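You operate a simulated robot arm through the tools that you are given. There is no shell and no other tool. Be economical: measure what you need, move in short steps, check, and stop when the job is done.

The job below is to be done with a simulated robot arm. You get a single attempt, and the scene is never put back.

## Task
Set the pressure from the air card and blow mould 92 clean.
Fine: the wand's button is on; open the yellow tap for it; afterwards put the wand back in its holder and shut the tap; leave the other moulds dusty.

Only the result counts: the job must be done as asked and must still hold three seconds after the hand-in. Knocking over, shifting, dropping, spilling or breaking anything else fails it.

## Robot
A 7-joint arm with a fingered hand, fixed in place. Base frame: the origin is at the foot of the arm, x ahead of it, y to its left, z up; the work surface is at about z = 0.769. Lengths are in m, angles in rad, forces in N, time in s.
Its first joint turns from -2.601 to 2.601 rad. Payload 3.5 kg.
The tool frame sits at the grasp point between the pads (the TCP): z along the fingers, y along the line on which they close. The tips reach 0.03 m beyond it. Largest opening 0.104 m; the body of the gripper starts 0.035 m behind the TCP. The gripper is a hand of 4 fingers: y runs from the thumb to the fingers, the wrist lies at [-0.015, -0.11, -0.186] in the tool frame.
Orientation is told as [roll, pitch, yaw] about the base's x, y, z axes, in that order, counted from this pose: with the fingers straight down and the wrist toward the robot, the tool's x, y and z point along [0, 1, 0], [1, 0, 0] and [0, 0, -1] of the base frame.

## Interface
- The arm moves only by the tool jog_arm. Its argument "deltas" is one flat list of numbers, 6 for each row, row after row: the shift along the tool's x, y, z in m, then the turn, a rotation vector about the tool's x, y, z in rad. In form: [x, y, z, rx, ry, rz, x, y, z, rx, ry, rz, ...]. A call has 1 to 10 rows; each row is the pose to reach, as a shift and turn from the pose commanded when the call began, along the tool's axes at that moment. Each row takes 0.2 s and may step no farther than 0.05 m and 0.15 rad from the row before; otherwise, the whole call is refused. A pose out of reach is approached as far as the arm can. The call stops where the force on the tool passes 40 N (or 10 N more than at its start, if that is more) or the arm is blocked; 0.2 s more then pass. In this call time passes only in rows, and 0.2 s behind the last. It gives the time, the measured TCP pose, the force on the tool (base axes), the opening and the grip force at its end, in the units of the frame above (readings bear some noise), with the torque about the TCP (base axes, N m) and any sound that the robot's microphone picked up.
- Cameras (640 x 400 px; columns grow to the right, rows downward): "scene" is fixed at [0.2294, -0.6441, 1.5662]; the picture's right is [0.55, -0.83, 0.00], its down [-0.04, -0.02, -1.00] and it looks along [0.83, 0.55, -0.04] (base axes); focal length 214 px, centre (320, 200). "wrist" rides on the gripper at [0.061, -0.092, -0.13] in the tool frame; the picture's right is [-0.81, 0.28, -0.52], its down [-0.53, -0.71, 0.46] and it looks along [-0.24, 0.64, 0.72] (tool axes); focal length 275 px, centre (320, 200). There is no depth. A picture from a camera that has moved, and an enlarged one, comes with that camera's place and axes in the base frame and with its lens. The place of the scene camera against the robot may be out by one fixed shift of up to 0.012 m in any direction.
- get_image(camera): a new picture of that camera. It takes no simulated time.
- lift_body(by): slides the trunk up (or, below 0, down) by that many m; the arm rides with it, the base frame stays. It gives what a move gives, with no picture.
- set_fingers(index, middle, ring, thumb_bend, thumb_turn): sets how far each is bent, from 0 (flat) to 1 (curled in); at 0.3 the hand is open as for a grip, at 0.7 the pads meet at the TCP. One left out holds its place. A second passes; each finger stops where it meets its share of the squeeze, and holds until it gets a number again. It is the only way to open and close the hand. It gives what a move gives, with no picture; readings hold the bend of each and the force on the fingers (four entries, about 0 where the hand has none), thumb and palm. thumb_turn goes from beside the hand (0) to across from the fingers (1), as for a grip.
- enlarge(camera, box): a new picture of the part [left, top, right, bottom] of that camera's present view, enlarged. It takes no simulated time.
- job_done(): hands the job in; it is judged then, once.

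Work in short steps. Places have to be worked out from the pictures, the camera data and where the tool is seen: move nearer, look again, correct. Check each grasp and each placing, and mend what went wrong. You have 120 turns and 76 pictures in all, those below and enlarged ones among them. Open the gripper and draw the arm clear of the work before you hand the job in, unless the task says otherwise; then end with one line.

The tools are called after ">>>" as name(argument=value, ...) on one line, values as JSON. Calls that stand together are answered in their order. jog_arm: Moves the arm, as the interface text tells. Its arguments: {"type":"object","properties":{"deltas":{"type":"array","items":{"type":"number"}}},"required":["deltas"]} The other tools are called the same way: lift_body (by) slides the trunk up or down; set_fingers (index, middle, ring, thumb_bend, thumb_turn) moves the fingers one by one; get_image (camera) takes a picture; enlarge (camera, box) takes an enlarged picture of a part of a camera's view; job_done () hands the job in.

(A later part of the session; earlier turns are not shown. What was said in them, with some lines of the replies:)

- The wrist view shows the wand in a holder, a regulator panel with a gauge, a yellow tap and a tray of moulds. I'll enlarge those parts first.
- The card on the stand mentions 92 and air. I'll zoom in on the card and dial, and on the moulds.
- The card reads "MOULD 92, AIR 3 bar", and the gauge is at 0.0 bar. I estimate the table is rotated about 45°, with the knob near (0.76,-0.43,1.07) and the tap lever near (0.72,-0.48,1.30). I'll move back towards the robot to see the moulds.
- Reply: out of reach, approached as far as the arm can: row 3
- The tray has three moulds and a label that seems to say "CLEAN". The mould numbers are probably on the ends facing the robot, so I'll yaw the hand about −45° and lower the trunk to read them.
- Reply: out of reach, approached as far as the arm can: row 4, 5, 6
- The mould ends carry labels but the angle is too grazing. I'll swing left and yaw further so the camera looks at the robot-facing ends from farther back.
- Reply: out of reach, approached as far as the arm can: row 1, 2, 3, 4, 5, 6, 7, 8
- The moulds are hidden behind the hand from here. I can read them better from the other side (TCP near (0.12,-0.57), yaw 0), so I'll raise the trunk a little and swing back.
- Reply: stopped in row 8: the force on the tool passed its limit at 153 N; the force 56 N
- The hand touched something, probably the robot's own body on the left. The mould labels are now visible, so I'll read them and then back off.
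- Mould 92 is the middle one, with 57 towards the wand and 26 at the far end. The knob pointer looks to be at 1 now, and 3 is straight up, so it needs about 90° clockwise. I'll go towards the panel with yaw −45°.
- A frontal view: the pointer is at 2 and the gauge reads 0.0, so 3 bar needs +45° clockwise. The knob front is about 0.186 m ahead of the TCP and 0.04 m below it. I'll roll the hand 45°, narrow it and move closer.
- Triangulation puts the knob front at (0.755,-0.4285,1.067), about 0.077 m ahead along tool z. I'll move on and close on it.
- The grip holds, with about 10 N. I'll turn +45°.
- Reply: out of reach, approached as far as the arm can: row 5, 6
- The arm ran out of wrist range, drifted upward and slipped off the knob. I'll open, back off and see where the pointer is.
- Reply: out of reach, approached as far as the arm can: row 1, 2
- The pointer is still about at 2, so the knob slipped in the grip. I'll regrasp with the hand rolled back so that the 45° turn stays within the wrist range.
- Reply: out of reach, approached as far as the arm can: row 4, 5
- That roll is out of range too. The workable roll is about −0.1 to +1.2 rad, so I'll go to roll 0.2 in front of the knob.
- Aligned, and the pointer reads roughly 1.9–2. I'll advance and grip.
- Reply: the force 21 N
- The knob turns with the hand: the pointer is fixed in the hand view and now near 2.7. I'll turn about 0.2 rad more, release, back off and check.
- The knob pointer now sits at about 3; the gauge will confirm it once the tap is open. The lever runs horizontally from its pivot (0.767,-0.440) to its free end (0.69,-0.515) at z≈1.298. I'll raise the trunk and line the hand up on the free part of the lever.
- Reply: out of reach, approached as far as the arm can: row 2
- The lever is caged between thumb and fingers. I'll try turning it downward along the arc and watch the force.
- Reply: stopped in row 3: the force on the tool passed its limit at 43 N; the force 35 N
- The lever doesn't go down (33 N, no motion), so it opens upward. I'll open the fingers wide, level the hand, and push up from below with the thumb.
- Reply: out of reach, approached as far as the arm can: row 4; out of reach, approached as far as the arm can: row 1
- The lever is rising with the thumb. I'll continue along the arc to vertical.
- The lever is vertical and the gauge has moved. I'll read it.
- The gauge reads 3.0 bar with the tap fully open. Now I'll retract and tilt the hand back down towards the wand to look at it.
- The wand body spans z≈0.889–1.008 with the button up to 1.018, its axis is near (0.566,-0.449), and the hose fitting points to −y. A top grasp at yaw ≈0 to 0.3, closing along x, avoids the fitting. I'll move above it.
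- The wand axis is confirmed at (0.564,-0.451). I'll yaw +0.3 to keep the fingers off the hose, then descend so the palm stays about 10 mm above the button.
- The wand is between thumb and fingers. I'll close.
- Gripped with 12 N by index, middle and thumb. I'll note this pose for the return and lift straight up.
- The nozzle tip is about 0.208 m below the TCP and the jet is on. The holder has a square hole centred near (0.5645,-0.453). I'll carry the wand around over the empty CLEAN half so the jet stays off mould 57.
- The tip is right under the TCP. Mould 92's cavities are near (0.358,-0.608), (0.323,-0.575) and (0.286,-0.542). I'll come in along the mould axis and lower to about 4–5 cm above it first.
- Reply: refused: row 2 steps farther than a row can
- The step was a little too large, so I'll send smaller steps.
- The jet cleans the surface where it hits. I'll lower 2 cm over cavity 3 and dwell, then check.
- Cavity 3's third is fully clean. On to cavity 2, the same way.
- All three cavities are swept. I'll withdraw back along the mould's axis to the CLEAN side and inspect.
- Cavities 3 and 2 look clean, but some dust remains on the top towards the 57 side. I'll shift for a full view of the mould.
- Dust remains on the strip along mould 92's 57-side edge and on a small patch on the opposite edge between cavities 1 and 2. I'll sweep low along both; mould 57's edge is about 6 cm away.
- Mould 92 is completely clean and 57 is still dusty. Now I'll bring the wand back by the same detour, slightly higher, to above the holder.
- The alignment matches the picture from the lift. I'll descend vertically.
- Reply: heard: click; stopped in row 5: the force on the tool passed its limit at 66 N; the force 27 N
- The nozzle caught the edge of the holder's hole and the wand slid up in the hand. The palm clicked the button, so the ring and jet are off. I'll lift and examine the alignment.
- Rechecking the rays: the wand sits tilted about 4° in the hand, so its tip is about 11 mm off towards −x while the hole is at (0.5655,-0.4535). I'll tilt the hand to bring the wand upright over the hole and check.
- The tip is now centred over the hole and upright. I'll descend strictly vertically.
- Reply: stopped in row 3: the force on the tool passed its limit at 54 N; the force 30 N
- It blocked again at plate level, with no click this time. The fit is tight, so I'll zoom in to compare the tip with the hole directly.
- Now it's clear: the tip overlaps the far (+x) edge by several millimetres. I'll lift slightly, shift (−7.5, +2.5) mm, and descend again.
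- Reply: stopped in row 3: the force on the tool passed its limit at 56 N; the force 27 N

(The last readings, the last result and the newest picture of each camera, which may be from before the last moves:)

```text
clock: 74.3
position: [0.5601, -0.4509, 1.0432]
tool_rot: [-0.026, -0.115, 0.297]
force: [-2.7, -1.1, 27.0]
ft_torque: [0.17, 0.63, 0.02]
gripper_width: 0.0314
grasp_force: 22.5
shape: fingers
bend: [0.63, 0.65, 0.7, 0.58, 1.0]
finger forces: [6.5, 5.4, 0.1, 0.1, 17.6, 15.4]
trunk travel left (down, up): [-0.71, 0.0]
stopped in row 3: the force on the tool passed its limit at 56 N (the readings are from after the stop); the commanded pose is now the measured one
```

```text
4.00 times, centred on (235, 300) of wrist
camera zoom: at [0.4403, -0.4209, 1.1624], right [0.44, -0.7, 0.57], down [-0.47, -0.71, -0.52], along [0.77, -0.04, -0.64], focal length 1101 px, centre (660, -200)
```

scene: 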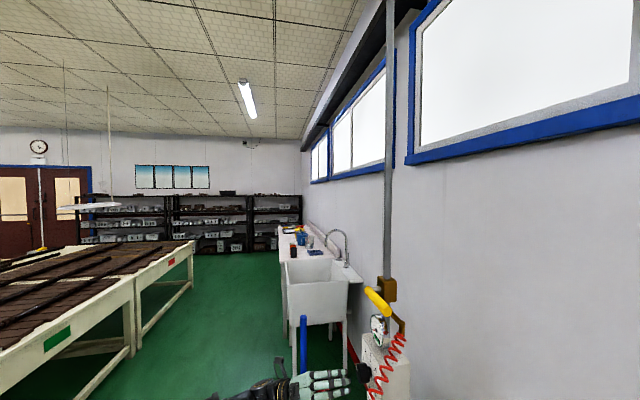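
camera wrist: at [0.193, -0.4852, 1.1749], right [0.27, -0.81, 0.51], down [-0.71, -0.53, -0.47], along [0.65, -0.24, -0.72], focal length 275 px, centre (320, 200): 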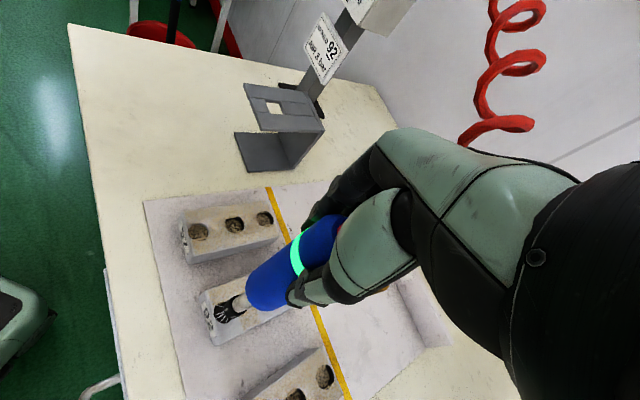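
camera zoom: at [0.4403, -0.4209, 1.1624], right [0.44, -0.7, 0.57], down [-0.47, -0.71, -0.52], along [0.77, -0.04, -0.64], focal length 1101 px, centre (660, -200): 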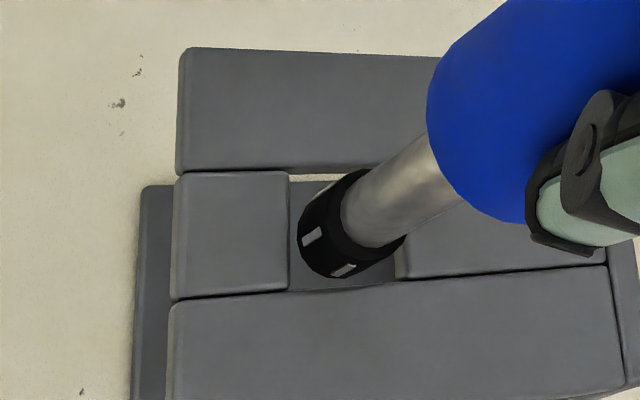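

Force and torque show the second try touched one side of the hole and the third the opposite side, so the fit is tight and the centre lies midway. I'll lift, shift (+2.5, −2.5) mm, and descend.

>>> jog_arm(deltas=[-0.0003, 0.0012, -0.01, 0, 0, 0, -0.0034, 0.0026, -0.008, 0, 0, 0, -0.003, 0.001, 0.005, 0, 0, 0, -0.0028, 0.0002, 0.012, 0, 0, 0, -0.0025, -0.0013, 0.025, 0, 0, 0, -0.0021, -0.003, 0.04, 0, 0, 0])

```text
clock: 75.7
position: [0.5625, -0.454, 1.0001]
tool_rot: [-0.024, -0.111, 0.296]
force: [-0.9, 0.5, -2.1]
ft_torque: [0.03, -0.02, -0.01]
gripper_width: 0.0314
grasp_force: 15.3
shape: fingers
bend: [0.62, 0.65, 0.7, 0.58, 1.0]
finger forces: [6.6, 5.9, 0.0, 0.0, 14.1, 4.7]
trunk travel left (down, up): [-0.71, 0.0]
```

It's in: 4 cm further down with no contact force. I'll continue descending carefully towards seating.

>>> jog_arm(deltas=[0.0003, -0.0012, 0.011, 0, 0, 0, 0.0006, -0.0024, 0.022, 0, 0, 0, 0.0008, -0.0036, 0.032, 0, 0, 0, 0.001, -0.0045, 0.04, 0, 0, 0])

>>> get_image(camera="wrist")

```text
clock: 76.7
position: [0.5634, -0.4544, 0.9609]
tool_rot: [-0.025, -0.111, 0.298]
force: [1.0, 0.7, -1.2]
ft_torque: [0.06, 0.0, 0.0]
gripper_width: 0.0316
grasp_force: 15.3
shape: fingers
bend: [0.62, 0.65, 0.7, 0.58, 1.0]
finger forces: [6.9, 6.2, 0.1, 0.0, 14.2, 3.3]
trunk travel left (down, up): [-0.71, 0.0]
```

```text
6 pictures are left
camera wrist: at [0.444, -0.4238, 1.0792], right [0.44, -0.7, 0.56], down [-0.47, -0.71, -0.52], along [0.76, -0.04, -0.64], focal length 275 px, centre (320, 200)
```

wrist: 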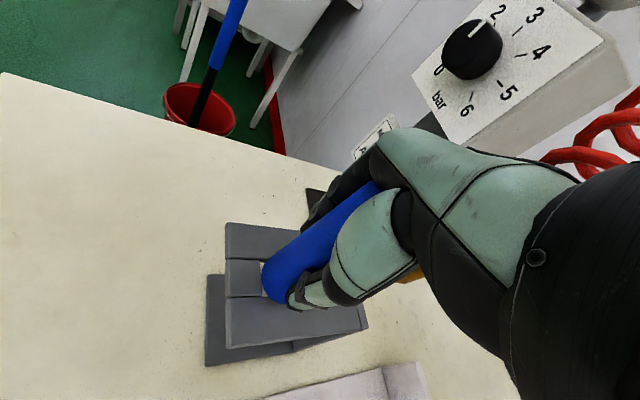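

>>> jog_arm(deltas=[0.0001, -0.0005, 0.004, 0, 0, 0, 0.0002, -0.0009, 0.008, 0, 0, 0])

```text
clock: 77.3
position: [0.5627, -0.4543, 0.9538]
tool_rot: [-0.026, -0.112, 0.298]
force: [1.0, 1.1, 10.1]
ft_torque: [-0.01, 0.12, -0.01]
gripper_width: 0.0315
grasp_force: 16.5
shape: fingers
bend: [0.62, 0.65, 0.7, 0.58, 1.0]
finger forces: [7.2, 6.6, 0.0, 0.0, 14.6, 5.1]
trunk travel left (down, up): [-0.71, 0.0]
```

Seated, with 10 N of contact. I'll release and rise vertically.

>>> set_fingers(index=0.3, middle=0.3, ring=0.3, thumb_bend=0.3)

>>> jog_arm(deltas=[-0.0003, 0.0011, -0.01, 0, 0, 0, -0.0008, 0.0034, -0.03, 0, 0, 0, -0.0018, 0.0078, -0.07, 0, 0, 0, -0.003, 0.0125, -0.11, 0, 0, 0, -0.004, 0.017, -0.15, 0, 0, 0, -0.005, 0.021, -0.19, 0, 0, 0])

>>> get_image(camera="wrist")

```text
clock: 78.3
position: [0.563, -0.4533, 0.9532]
tool_rot: [-0.026, -0.11, 0.298]
force: [1.4, 0.8, 7.6]
ft_torque: [0.0, 0.05, -0.02]
gripper_width: 0.1026
grasp_force: 3.2
shape: fingers
bend: [0.3, 0.3, 0.3, 0.3, 0.98]
finger forces: [0.0, 0.0, 0.0, 0.1, 0.0, 7.3]
trunk travel left (down, up): [-0.71, 0.0]
```

```text
clock: 79.7
position: [0.5635, -0.4543, 1.1442]
tool_rot: [-0.026, -0.111, 0.296]
force: [-0.2, 0.1, 0.3]
ft_torque: [0.0, 0.02, -0.01]
gripper_width: 0.1029
grasp_force: 0.0
shape: fingers
bend: [0.3, 0.3, 0.3, 0.3, 0.98]
finger forces: [0.1, 0.1, 0.0, 0.1, 0.0, 0.0]
trunk travel left (down, up): [-0.71, 0.0]
```

```text
5 pictures are left
camera wrist: at [0.444, -0.4234, 1.263], right [0.44, -0.7, 0.56], down [-0.47, -0.71, -0.52], along [0.76, -0.04, -0.64], focal length 275 px, centre (320, 200)
```

wrist: 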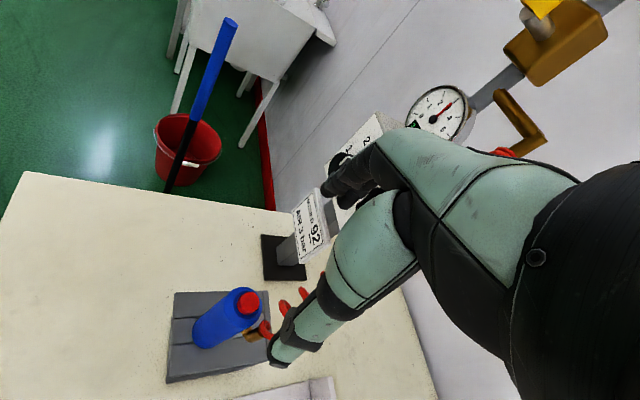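

The wand is upright in its holder. My accidental click switched its button off, and it was on at the start, so I'll restore it by pressing it lightly with the palm along the same path.

>>> jog_arm(deltas=[0.001, -0.005, 0.045, 0, 0, 0, 0.002, -0.01, 0.09, 0, 0, 0, 0.003, -0.0145, 0.13, 0, 0, 0, 0.004, -0.018, 0.165, 0, 0, 0, 0.0048, -0.0205, 0.185, 0, 0, 0, 0.005, -0.021, 0.19, 0, 0, 0, 0.0051, -0.0214, 0.194, 0, 0, 0])

```text
clock: 81.3
position: [0.5626, -0.4521, 0.9505]
tool_rot: [-0.026, -0.114, 0.298]
force: [2.1, 0.9, 20.7]
ft_torque: [0.01, -0.01, 0.01]
gripper_width: 0.1027
grasp_force: 10.8
shape: fingers
bend: [0.3, 0.3, 0.3, 0.3, 0.98]
finger forces: [0.5, 0.2, 0.0, 0.0, 0.0, 21.1]
trunk travel left (down, up): [-0.71, 0.0]
heard: click
```

Click heard. I'll rise away again and verify.

>>> jog_arm(deltas=[-0.0003, 0.0011, -0.01, 0, 0, 0, -0.0008, 0.0034, -0.03, 0, 0, 0, -0.0018, 0.0078, -0.07, 0, 0, 0, -0.003, 0.0125, -0.11, 0, 0, 0, -0.004, 0.017, -0.15, 0, 0, 0, -0.005, 0.021, -0.19, 0, 0, 0])

>>> get_image(camera="wrist")

```text
clock: 82.7
position: [0.5619, -0.4562, 1.1404]
tool_rot: [-0.022, -0.11, 0.297]
force: [0.1, -0.8, 1.1]
ft_torque: [-0.02, 0.0, 0.0]
gripper_width: 0.1026
grasp_force: 0.0
shape: fingers
bend: [0.3, 0.3, 0.3, 0.3, 0.98]
finger forces: [0.0, 0.1, 0.1, 0.0, 0.0, 0.0]
trunk travel left (down, up): [-0.71, 0.0]
```

```text
4 pictures are left
camera wrist: at [0.4442, -0.4251, 1.2591], right [0.44, -0.7, 0.56], down [-0.47, -0.71, -0.52], along [0.76, -0.04, -0.64], focal length 275 px, centre (320, 200)
```

wrist: 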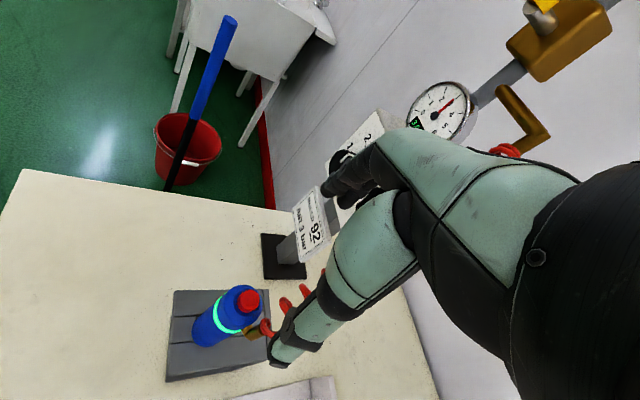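

The button is back on with its ring lit. To shut the tap I'll lift and yaw the hand back to −45° first.

>>> jog_arm(deltas=[0, 0, -0.03, 0, 0, 0, 0.0098, -0.0028, -0.05, 0.0033, -0.0149, 0.1344, 0.0195, -0.0055, -0.07, 0.0065, -0.0298, 0.2689, 0.0293, -0.0083, -0.09, 0.0098, -0.0446, 0.4033, 0.039, -0.011, -0.11, 0.013, -0.0595, 0.5378, 0.0488, -0.0138, -0.13, 0.0163, -0.0744, 0.672, 0.0585, -0.0165, -0.145, 0.0195, -0.0893, 0.8066, 0.0683, -0.0193, -0.155, 0.0228, -0.1041, 0.9411, 0.078, -0.022, -0.165, 0.026, -0.119, 1.0755])

>>> set_fingers(index=0.15, middle=0.15, ring=0.15, thumb_bend=0.5)

```text
clock: 84.7
position: [0.5007, -0.3875, 1.2998]
tool_rot: [-0.024, -0.11, -0.787]
force: [-1.0, 0.1, -0.1]
ft_torque: [0.01, 0.0, -0.02]
gripper_width: 0.1029
grasp_force: 0.0
shape: fingers
bend: [0.3, 0.3, 0.3, 0.3, 0.98]
finger forces: [0.1, 0.0, 0.0, 0.0, 0.0, 0.0]
trunk travel left (down, up): [-0.71, 0.0]
```

```text
clock: 85.7
position: [0.5005, -0.3875, 1.2993]
tool_rot: [-0.024, -0.11, -0.784]
force: [-0.2, 0.7, 0.0]
ft_torque: [0.01, 0.0, 0.0]
gripper_width: 0.0997
grasp_force: 0.1
shape: fingers
bend: [0.15, 0.15, 0.15, 0.5, 1.0]
finger forces: [0.1, 0.0, 0.1, 0.0, 0.0, 0.1]
trunk travel left (down, up): [-0.71, 0.0]
```

>>> jog_arm(deltas=[0.0191, 0.0082, -0.009, -0.146, 0, 0, 0.0382, 0.0164, -0.018, -0.292, 0, 0, 0.0573, 0.0246, -0.027, -0.438, 0, 0, 0.0764, 0.0328, -0.036, -0.584, 0, 0, 0.0955, 0.041, -0.045, -0.73, 0, 0, 0.1146, 0.0492, -0.054, -0.876, 0, 0, 0.1337, 0.0574, -0.063, -1.022, 0, 0, 0.1528, 0.0656, -0.072, -1.168, 0, 0, 0.1719, 0.0738, -0.081, -1.314, 0, 0, 0.191, 0.082, -0.09, -1.46, 0, 0])

>>> get_image(camera="wrist")

```text
clock: 87.9
position: [0.6906, -0.302, 1.3939]
tool_rot: [-1.569, -1.547, 0.779]
force: [-0.2, -0.1, -0.1]
ft_torque: [0.01, 0.02, -0.02]
gripper_width: 0.0996
grasp_force: 0.0
shape: fingers
bend: [0.15, 0.15, 0.15, 0.5, 1.0]
finger forces: [0.0, 0.0, 0.1, 0.0, 0.1, 0.0]
trunk travel left (down, up): [-0.71, 0.0]
```

```text
3 pictures are left
camera wrist: at [0.6397, -0.169, 1.3014], right [-0.93, -0.2, 0.29], down [-0.07, -0.71, -0.7], along [0.35, -0.67, 0.65], focal length 275 px, centre (320, 200)
```

wrist: 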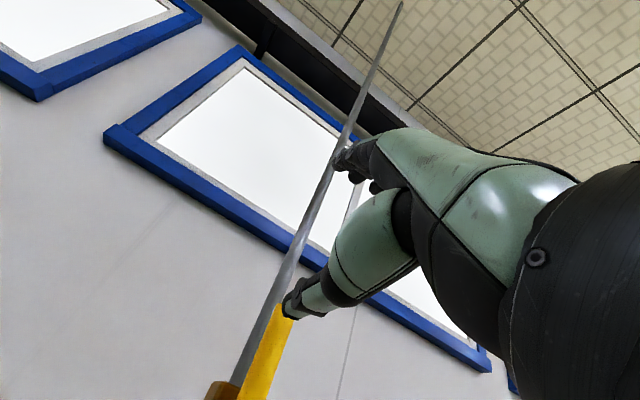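

The lever is vertical at u≈0.228, and the hand is about 4.5 cm to its left. I'll advance beside it.

>>> jog_arm(deltas=[0, 0, 0.046, 0, 0, 0, 0, 0, 0.092, 0, 0, 0, 0, 0, 0.136, 0, 0, 0])

```text
clock: 88.7
position: [0.7846, -0.3975, 1.393]
tool_rot: [-1.529, -1.546, 0.742]
force: [0.0, 0.2, -0.7]
ft_torque: [-0.02, -0.04, -0.05]
gripper_width: 0.0999
grasp_force: 0.1
shape: fingers
bend: [0.15, 0.15, 0.15, 0.5, 1.0]
finger forces: [0.0, 0.0, 0.1, 0.0, 0.1, 0.0]
trunk travel left (down, up): [-0.71, 0.0]
```

I'll sweep the thumb along the closing arc, right and then down.

>>> jog_arm(deltas=[-0.026, 0, 0.002, 0, 0, 0, -0.041, 0.003, 0.002, 0, 0, 0, -0.0564, 0.0015, 0.002, 0, 0, 0, -0.0709, -0.0037, 0.002, 0, 0, 0, -0.0835, -0.0124, 0.002, 0, 0, 0, -0.0934, -0.0241, 0.002, 0, 0, 0, -0.1, -0.038, 0.002, 0, 0, 0, -0.101, -0.048, 0.002, 0, 0, 0])

>>> enlarge(camera="scene", box=[340, 270, 430, 360])

```text
clock: 90.5
position: [0.7167, -0.4658, 1.3495]
tool_rot: [-1.199, -1.554, 0.403]
force: [-1.0, -0.6, 1.8]
ft_torque: [-0.02, -0.04, -0.02]
gripper_width: 0.0968
grasp_force: 1.0
shape: fingers
bend: [0.15, 0.15, 0.15, 0.52, 1.0]
finger forces: [0.1, 0.0, 0.0, 0.0, 1.7, 0.0]
out of reach, approached as far as the arm can: row 7, 8
trunk travel left (down, up): [-0.71, 0.0]
```

```text
4.44 times, centred on (385, 315) of scene
camera zoom: at [0.2294, -0.6441, 1.5662], right [0.55, -0.83, 0.0], down [-0.04, -0.02, -1.0], along [0.83, 0.55, -0.04], focal length 953 px, centre (31, -311)
```

zoom: 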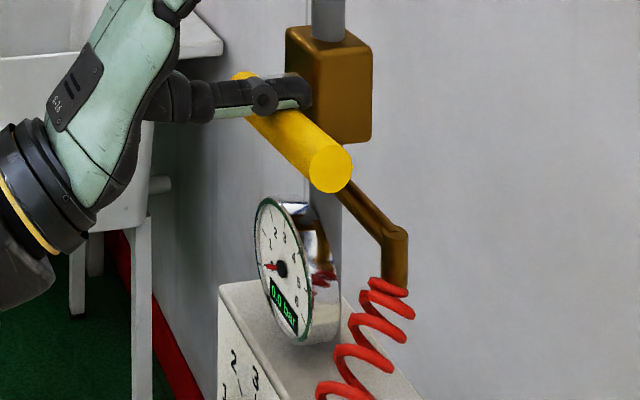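

The lever is nearly horizontal and the gauge reads 0.0. I'll press it down a bit more to its stop.

>>> jog_arm(deltas=[0, -0.008, 0, 0, 0, 0, 0, -0.016, 0, 0, 0, 0, 0, -0.022, 0, 0, 0, 0])

```text
clock: 91.3
position: [0.7185, -0.4597, 1.3329]
tool_rot: [-1.365, -1.554, 0.565]
force: [-1.7, -3.1, 13.0]
ft_torque: [-0.29, -0.1, -0.06]
gripper_width: 0.0828
grasp_force: 6.0
shape: fingers
bend: [0.15, 0.15, 0.15, 0.59, 1.0]
finger forces: [0.1, 0.0, 0.1, 0.1, 11.8, 0.0]
out of reach, approached as far as the arm can: row 1, 2, 3
trunk travel left (down, up): [-0.71, 0.0]
```

13 N against the stop, so the tap is shut. I'll lift off, retract, and check.

>>> jog_arm(deltas=[0, 0.012, -0.02, 0, 0, 0, 0, 0.015, -0.06, 0, 0, 0, 0, 0.015, -0.1, 0, 0, 0, 0, 0.015, -0.14, 0, 0, 0])

>>> set_fingers(index=0.3, middle=0.3, ring=0.3, thumb_bend=0.3)

>>> enlarge(camera="scene", box=[340, 270, 430, 400])

```text
clock: 92.3
position: [0.6224, -0.3591, 1.3466]
tool_rot: [-1.561, -1.547, 0.772]
force: [-0.6, 0.6, 0.5]
ft_torque: [0.04, -0.01, 0.01]
gripper_width: 0.0992
grasp_force: 0.0
shape: fingers
bend: [0.15, 0.15, 0.15, 0.5, 1.0]
finger forces: [0.1, 0.0, 0.1, 0.1, 0.0, 0.0]
trunk travel left (down, up): [-0.71, 0.0]
```

```text
clock: 93.3
position: [0.623, -0.3587, 1.3466]
tool_rot: [-1.543, -1.547, 0.753]
force: [0.1, 0.4, -0.6]
ft_torque: [0.01, 0.01, 0.03]
gripper_width: 0.1031
grasp_force: 0.0
shape: fingers
bend: [0.3, 0.3, 0.3, 0.3, 0.98]
finger forces: [0.0, 0.0, 0.0, 0.0, 0.0, 0.1]
trunk travel left (down, up): [-0.71, 0.0]
```

```text
3.08 times, centred on (385, 335) of scene
camera zoom: at [0.2294, -0.6441, 1.5662], right [0.55, -0.83, 0.0], down [-0.04, -0.02, -1.0], along [0.83, 0.55, -0.04], focal length 660 px, centre (120, -215)
```

zoom: 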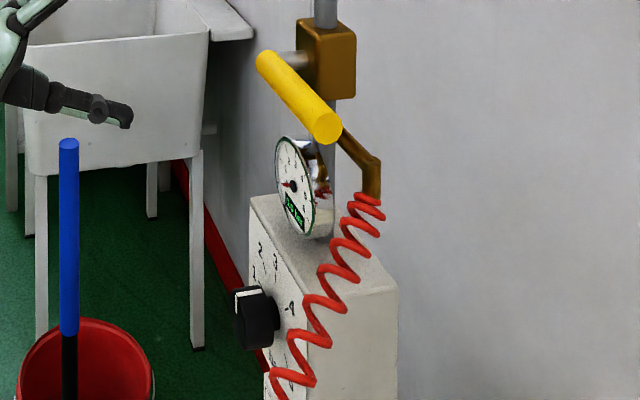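

The lever is back in its original shut position and the gauge needle is at zero. The wand is in its holder with its button on, mould 92 is clean, and the hand is open and clear of the work. I'm handing the job in.

>>> job_done()

```text
The job is handed in.
```

I set the air to 3.0 bar from the card and blew mould 92 clean. The wand is back in its holder and the yellow tap is shut, with the gauge at zero. Mould 57 was still dusty when I checked; I never blew mould 26, but I didn't look at it again afterwards. While I was seating the wand, the nozzle caught the holder's edge and my palm clicked its button off. I pressed it back on, and its ring is lit again.
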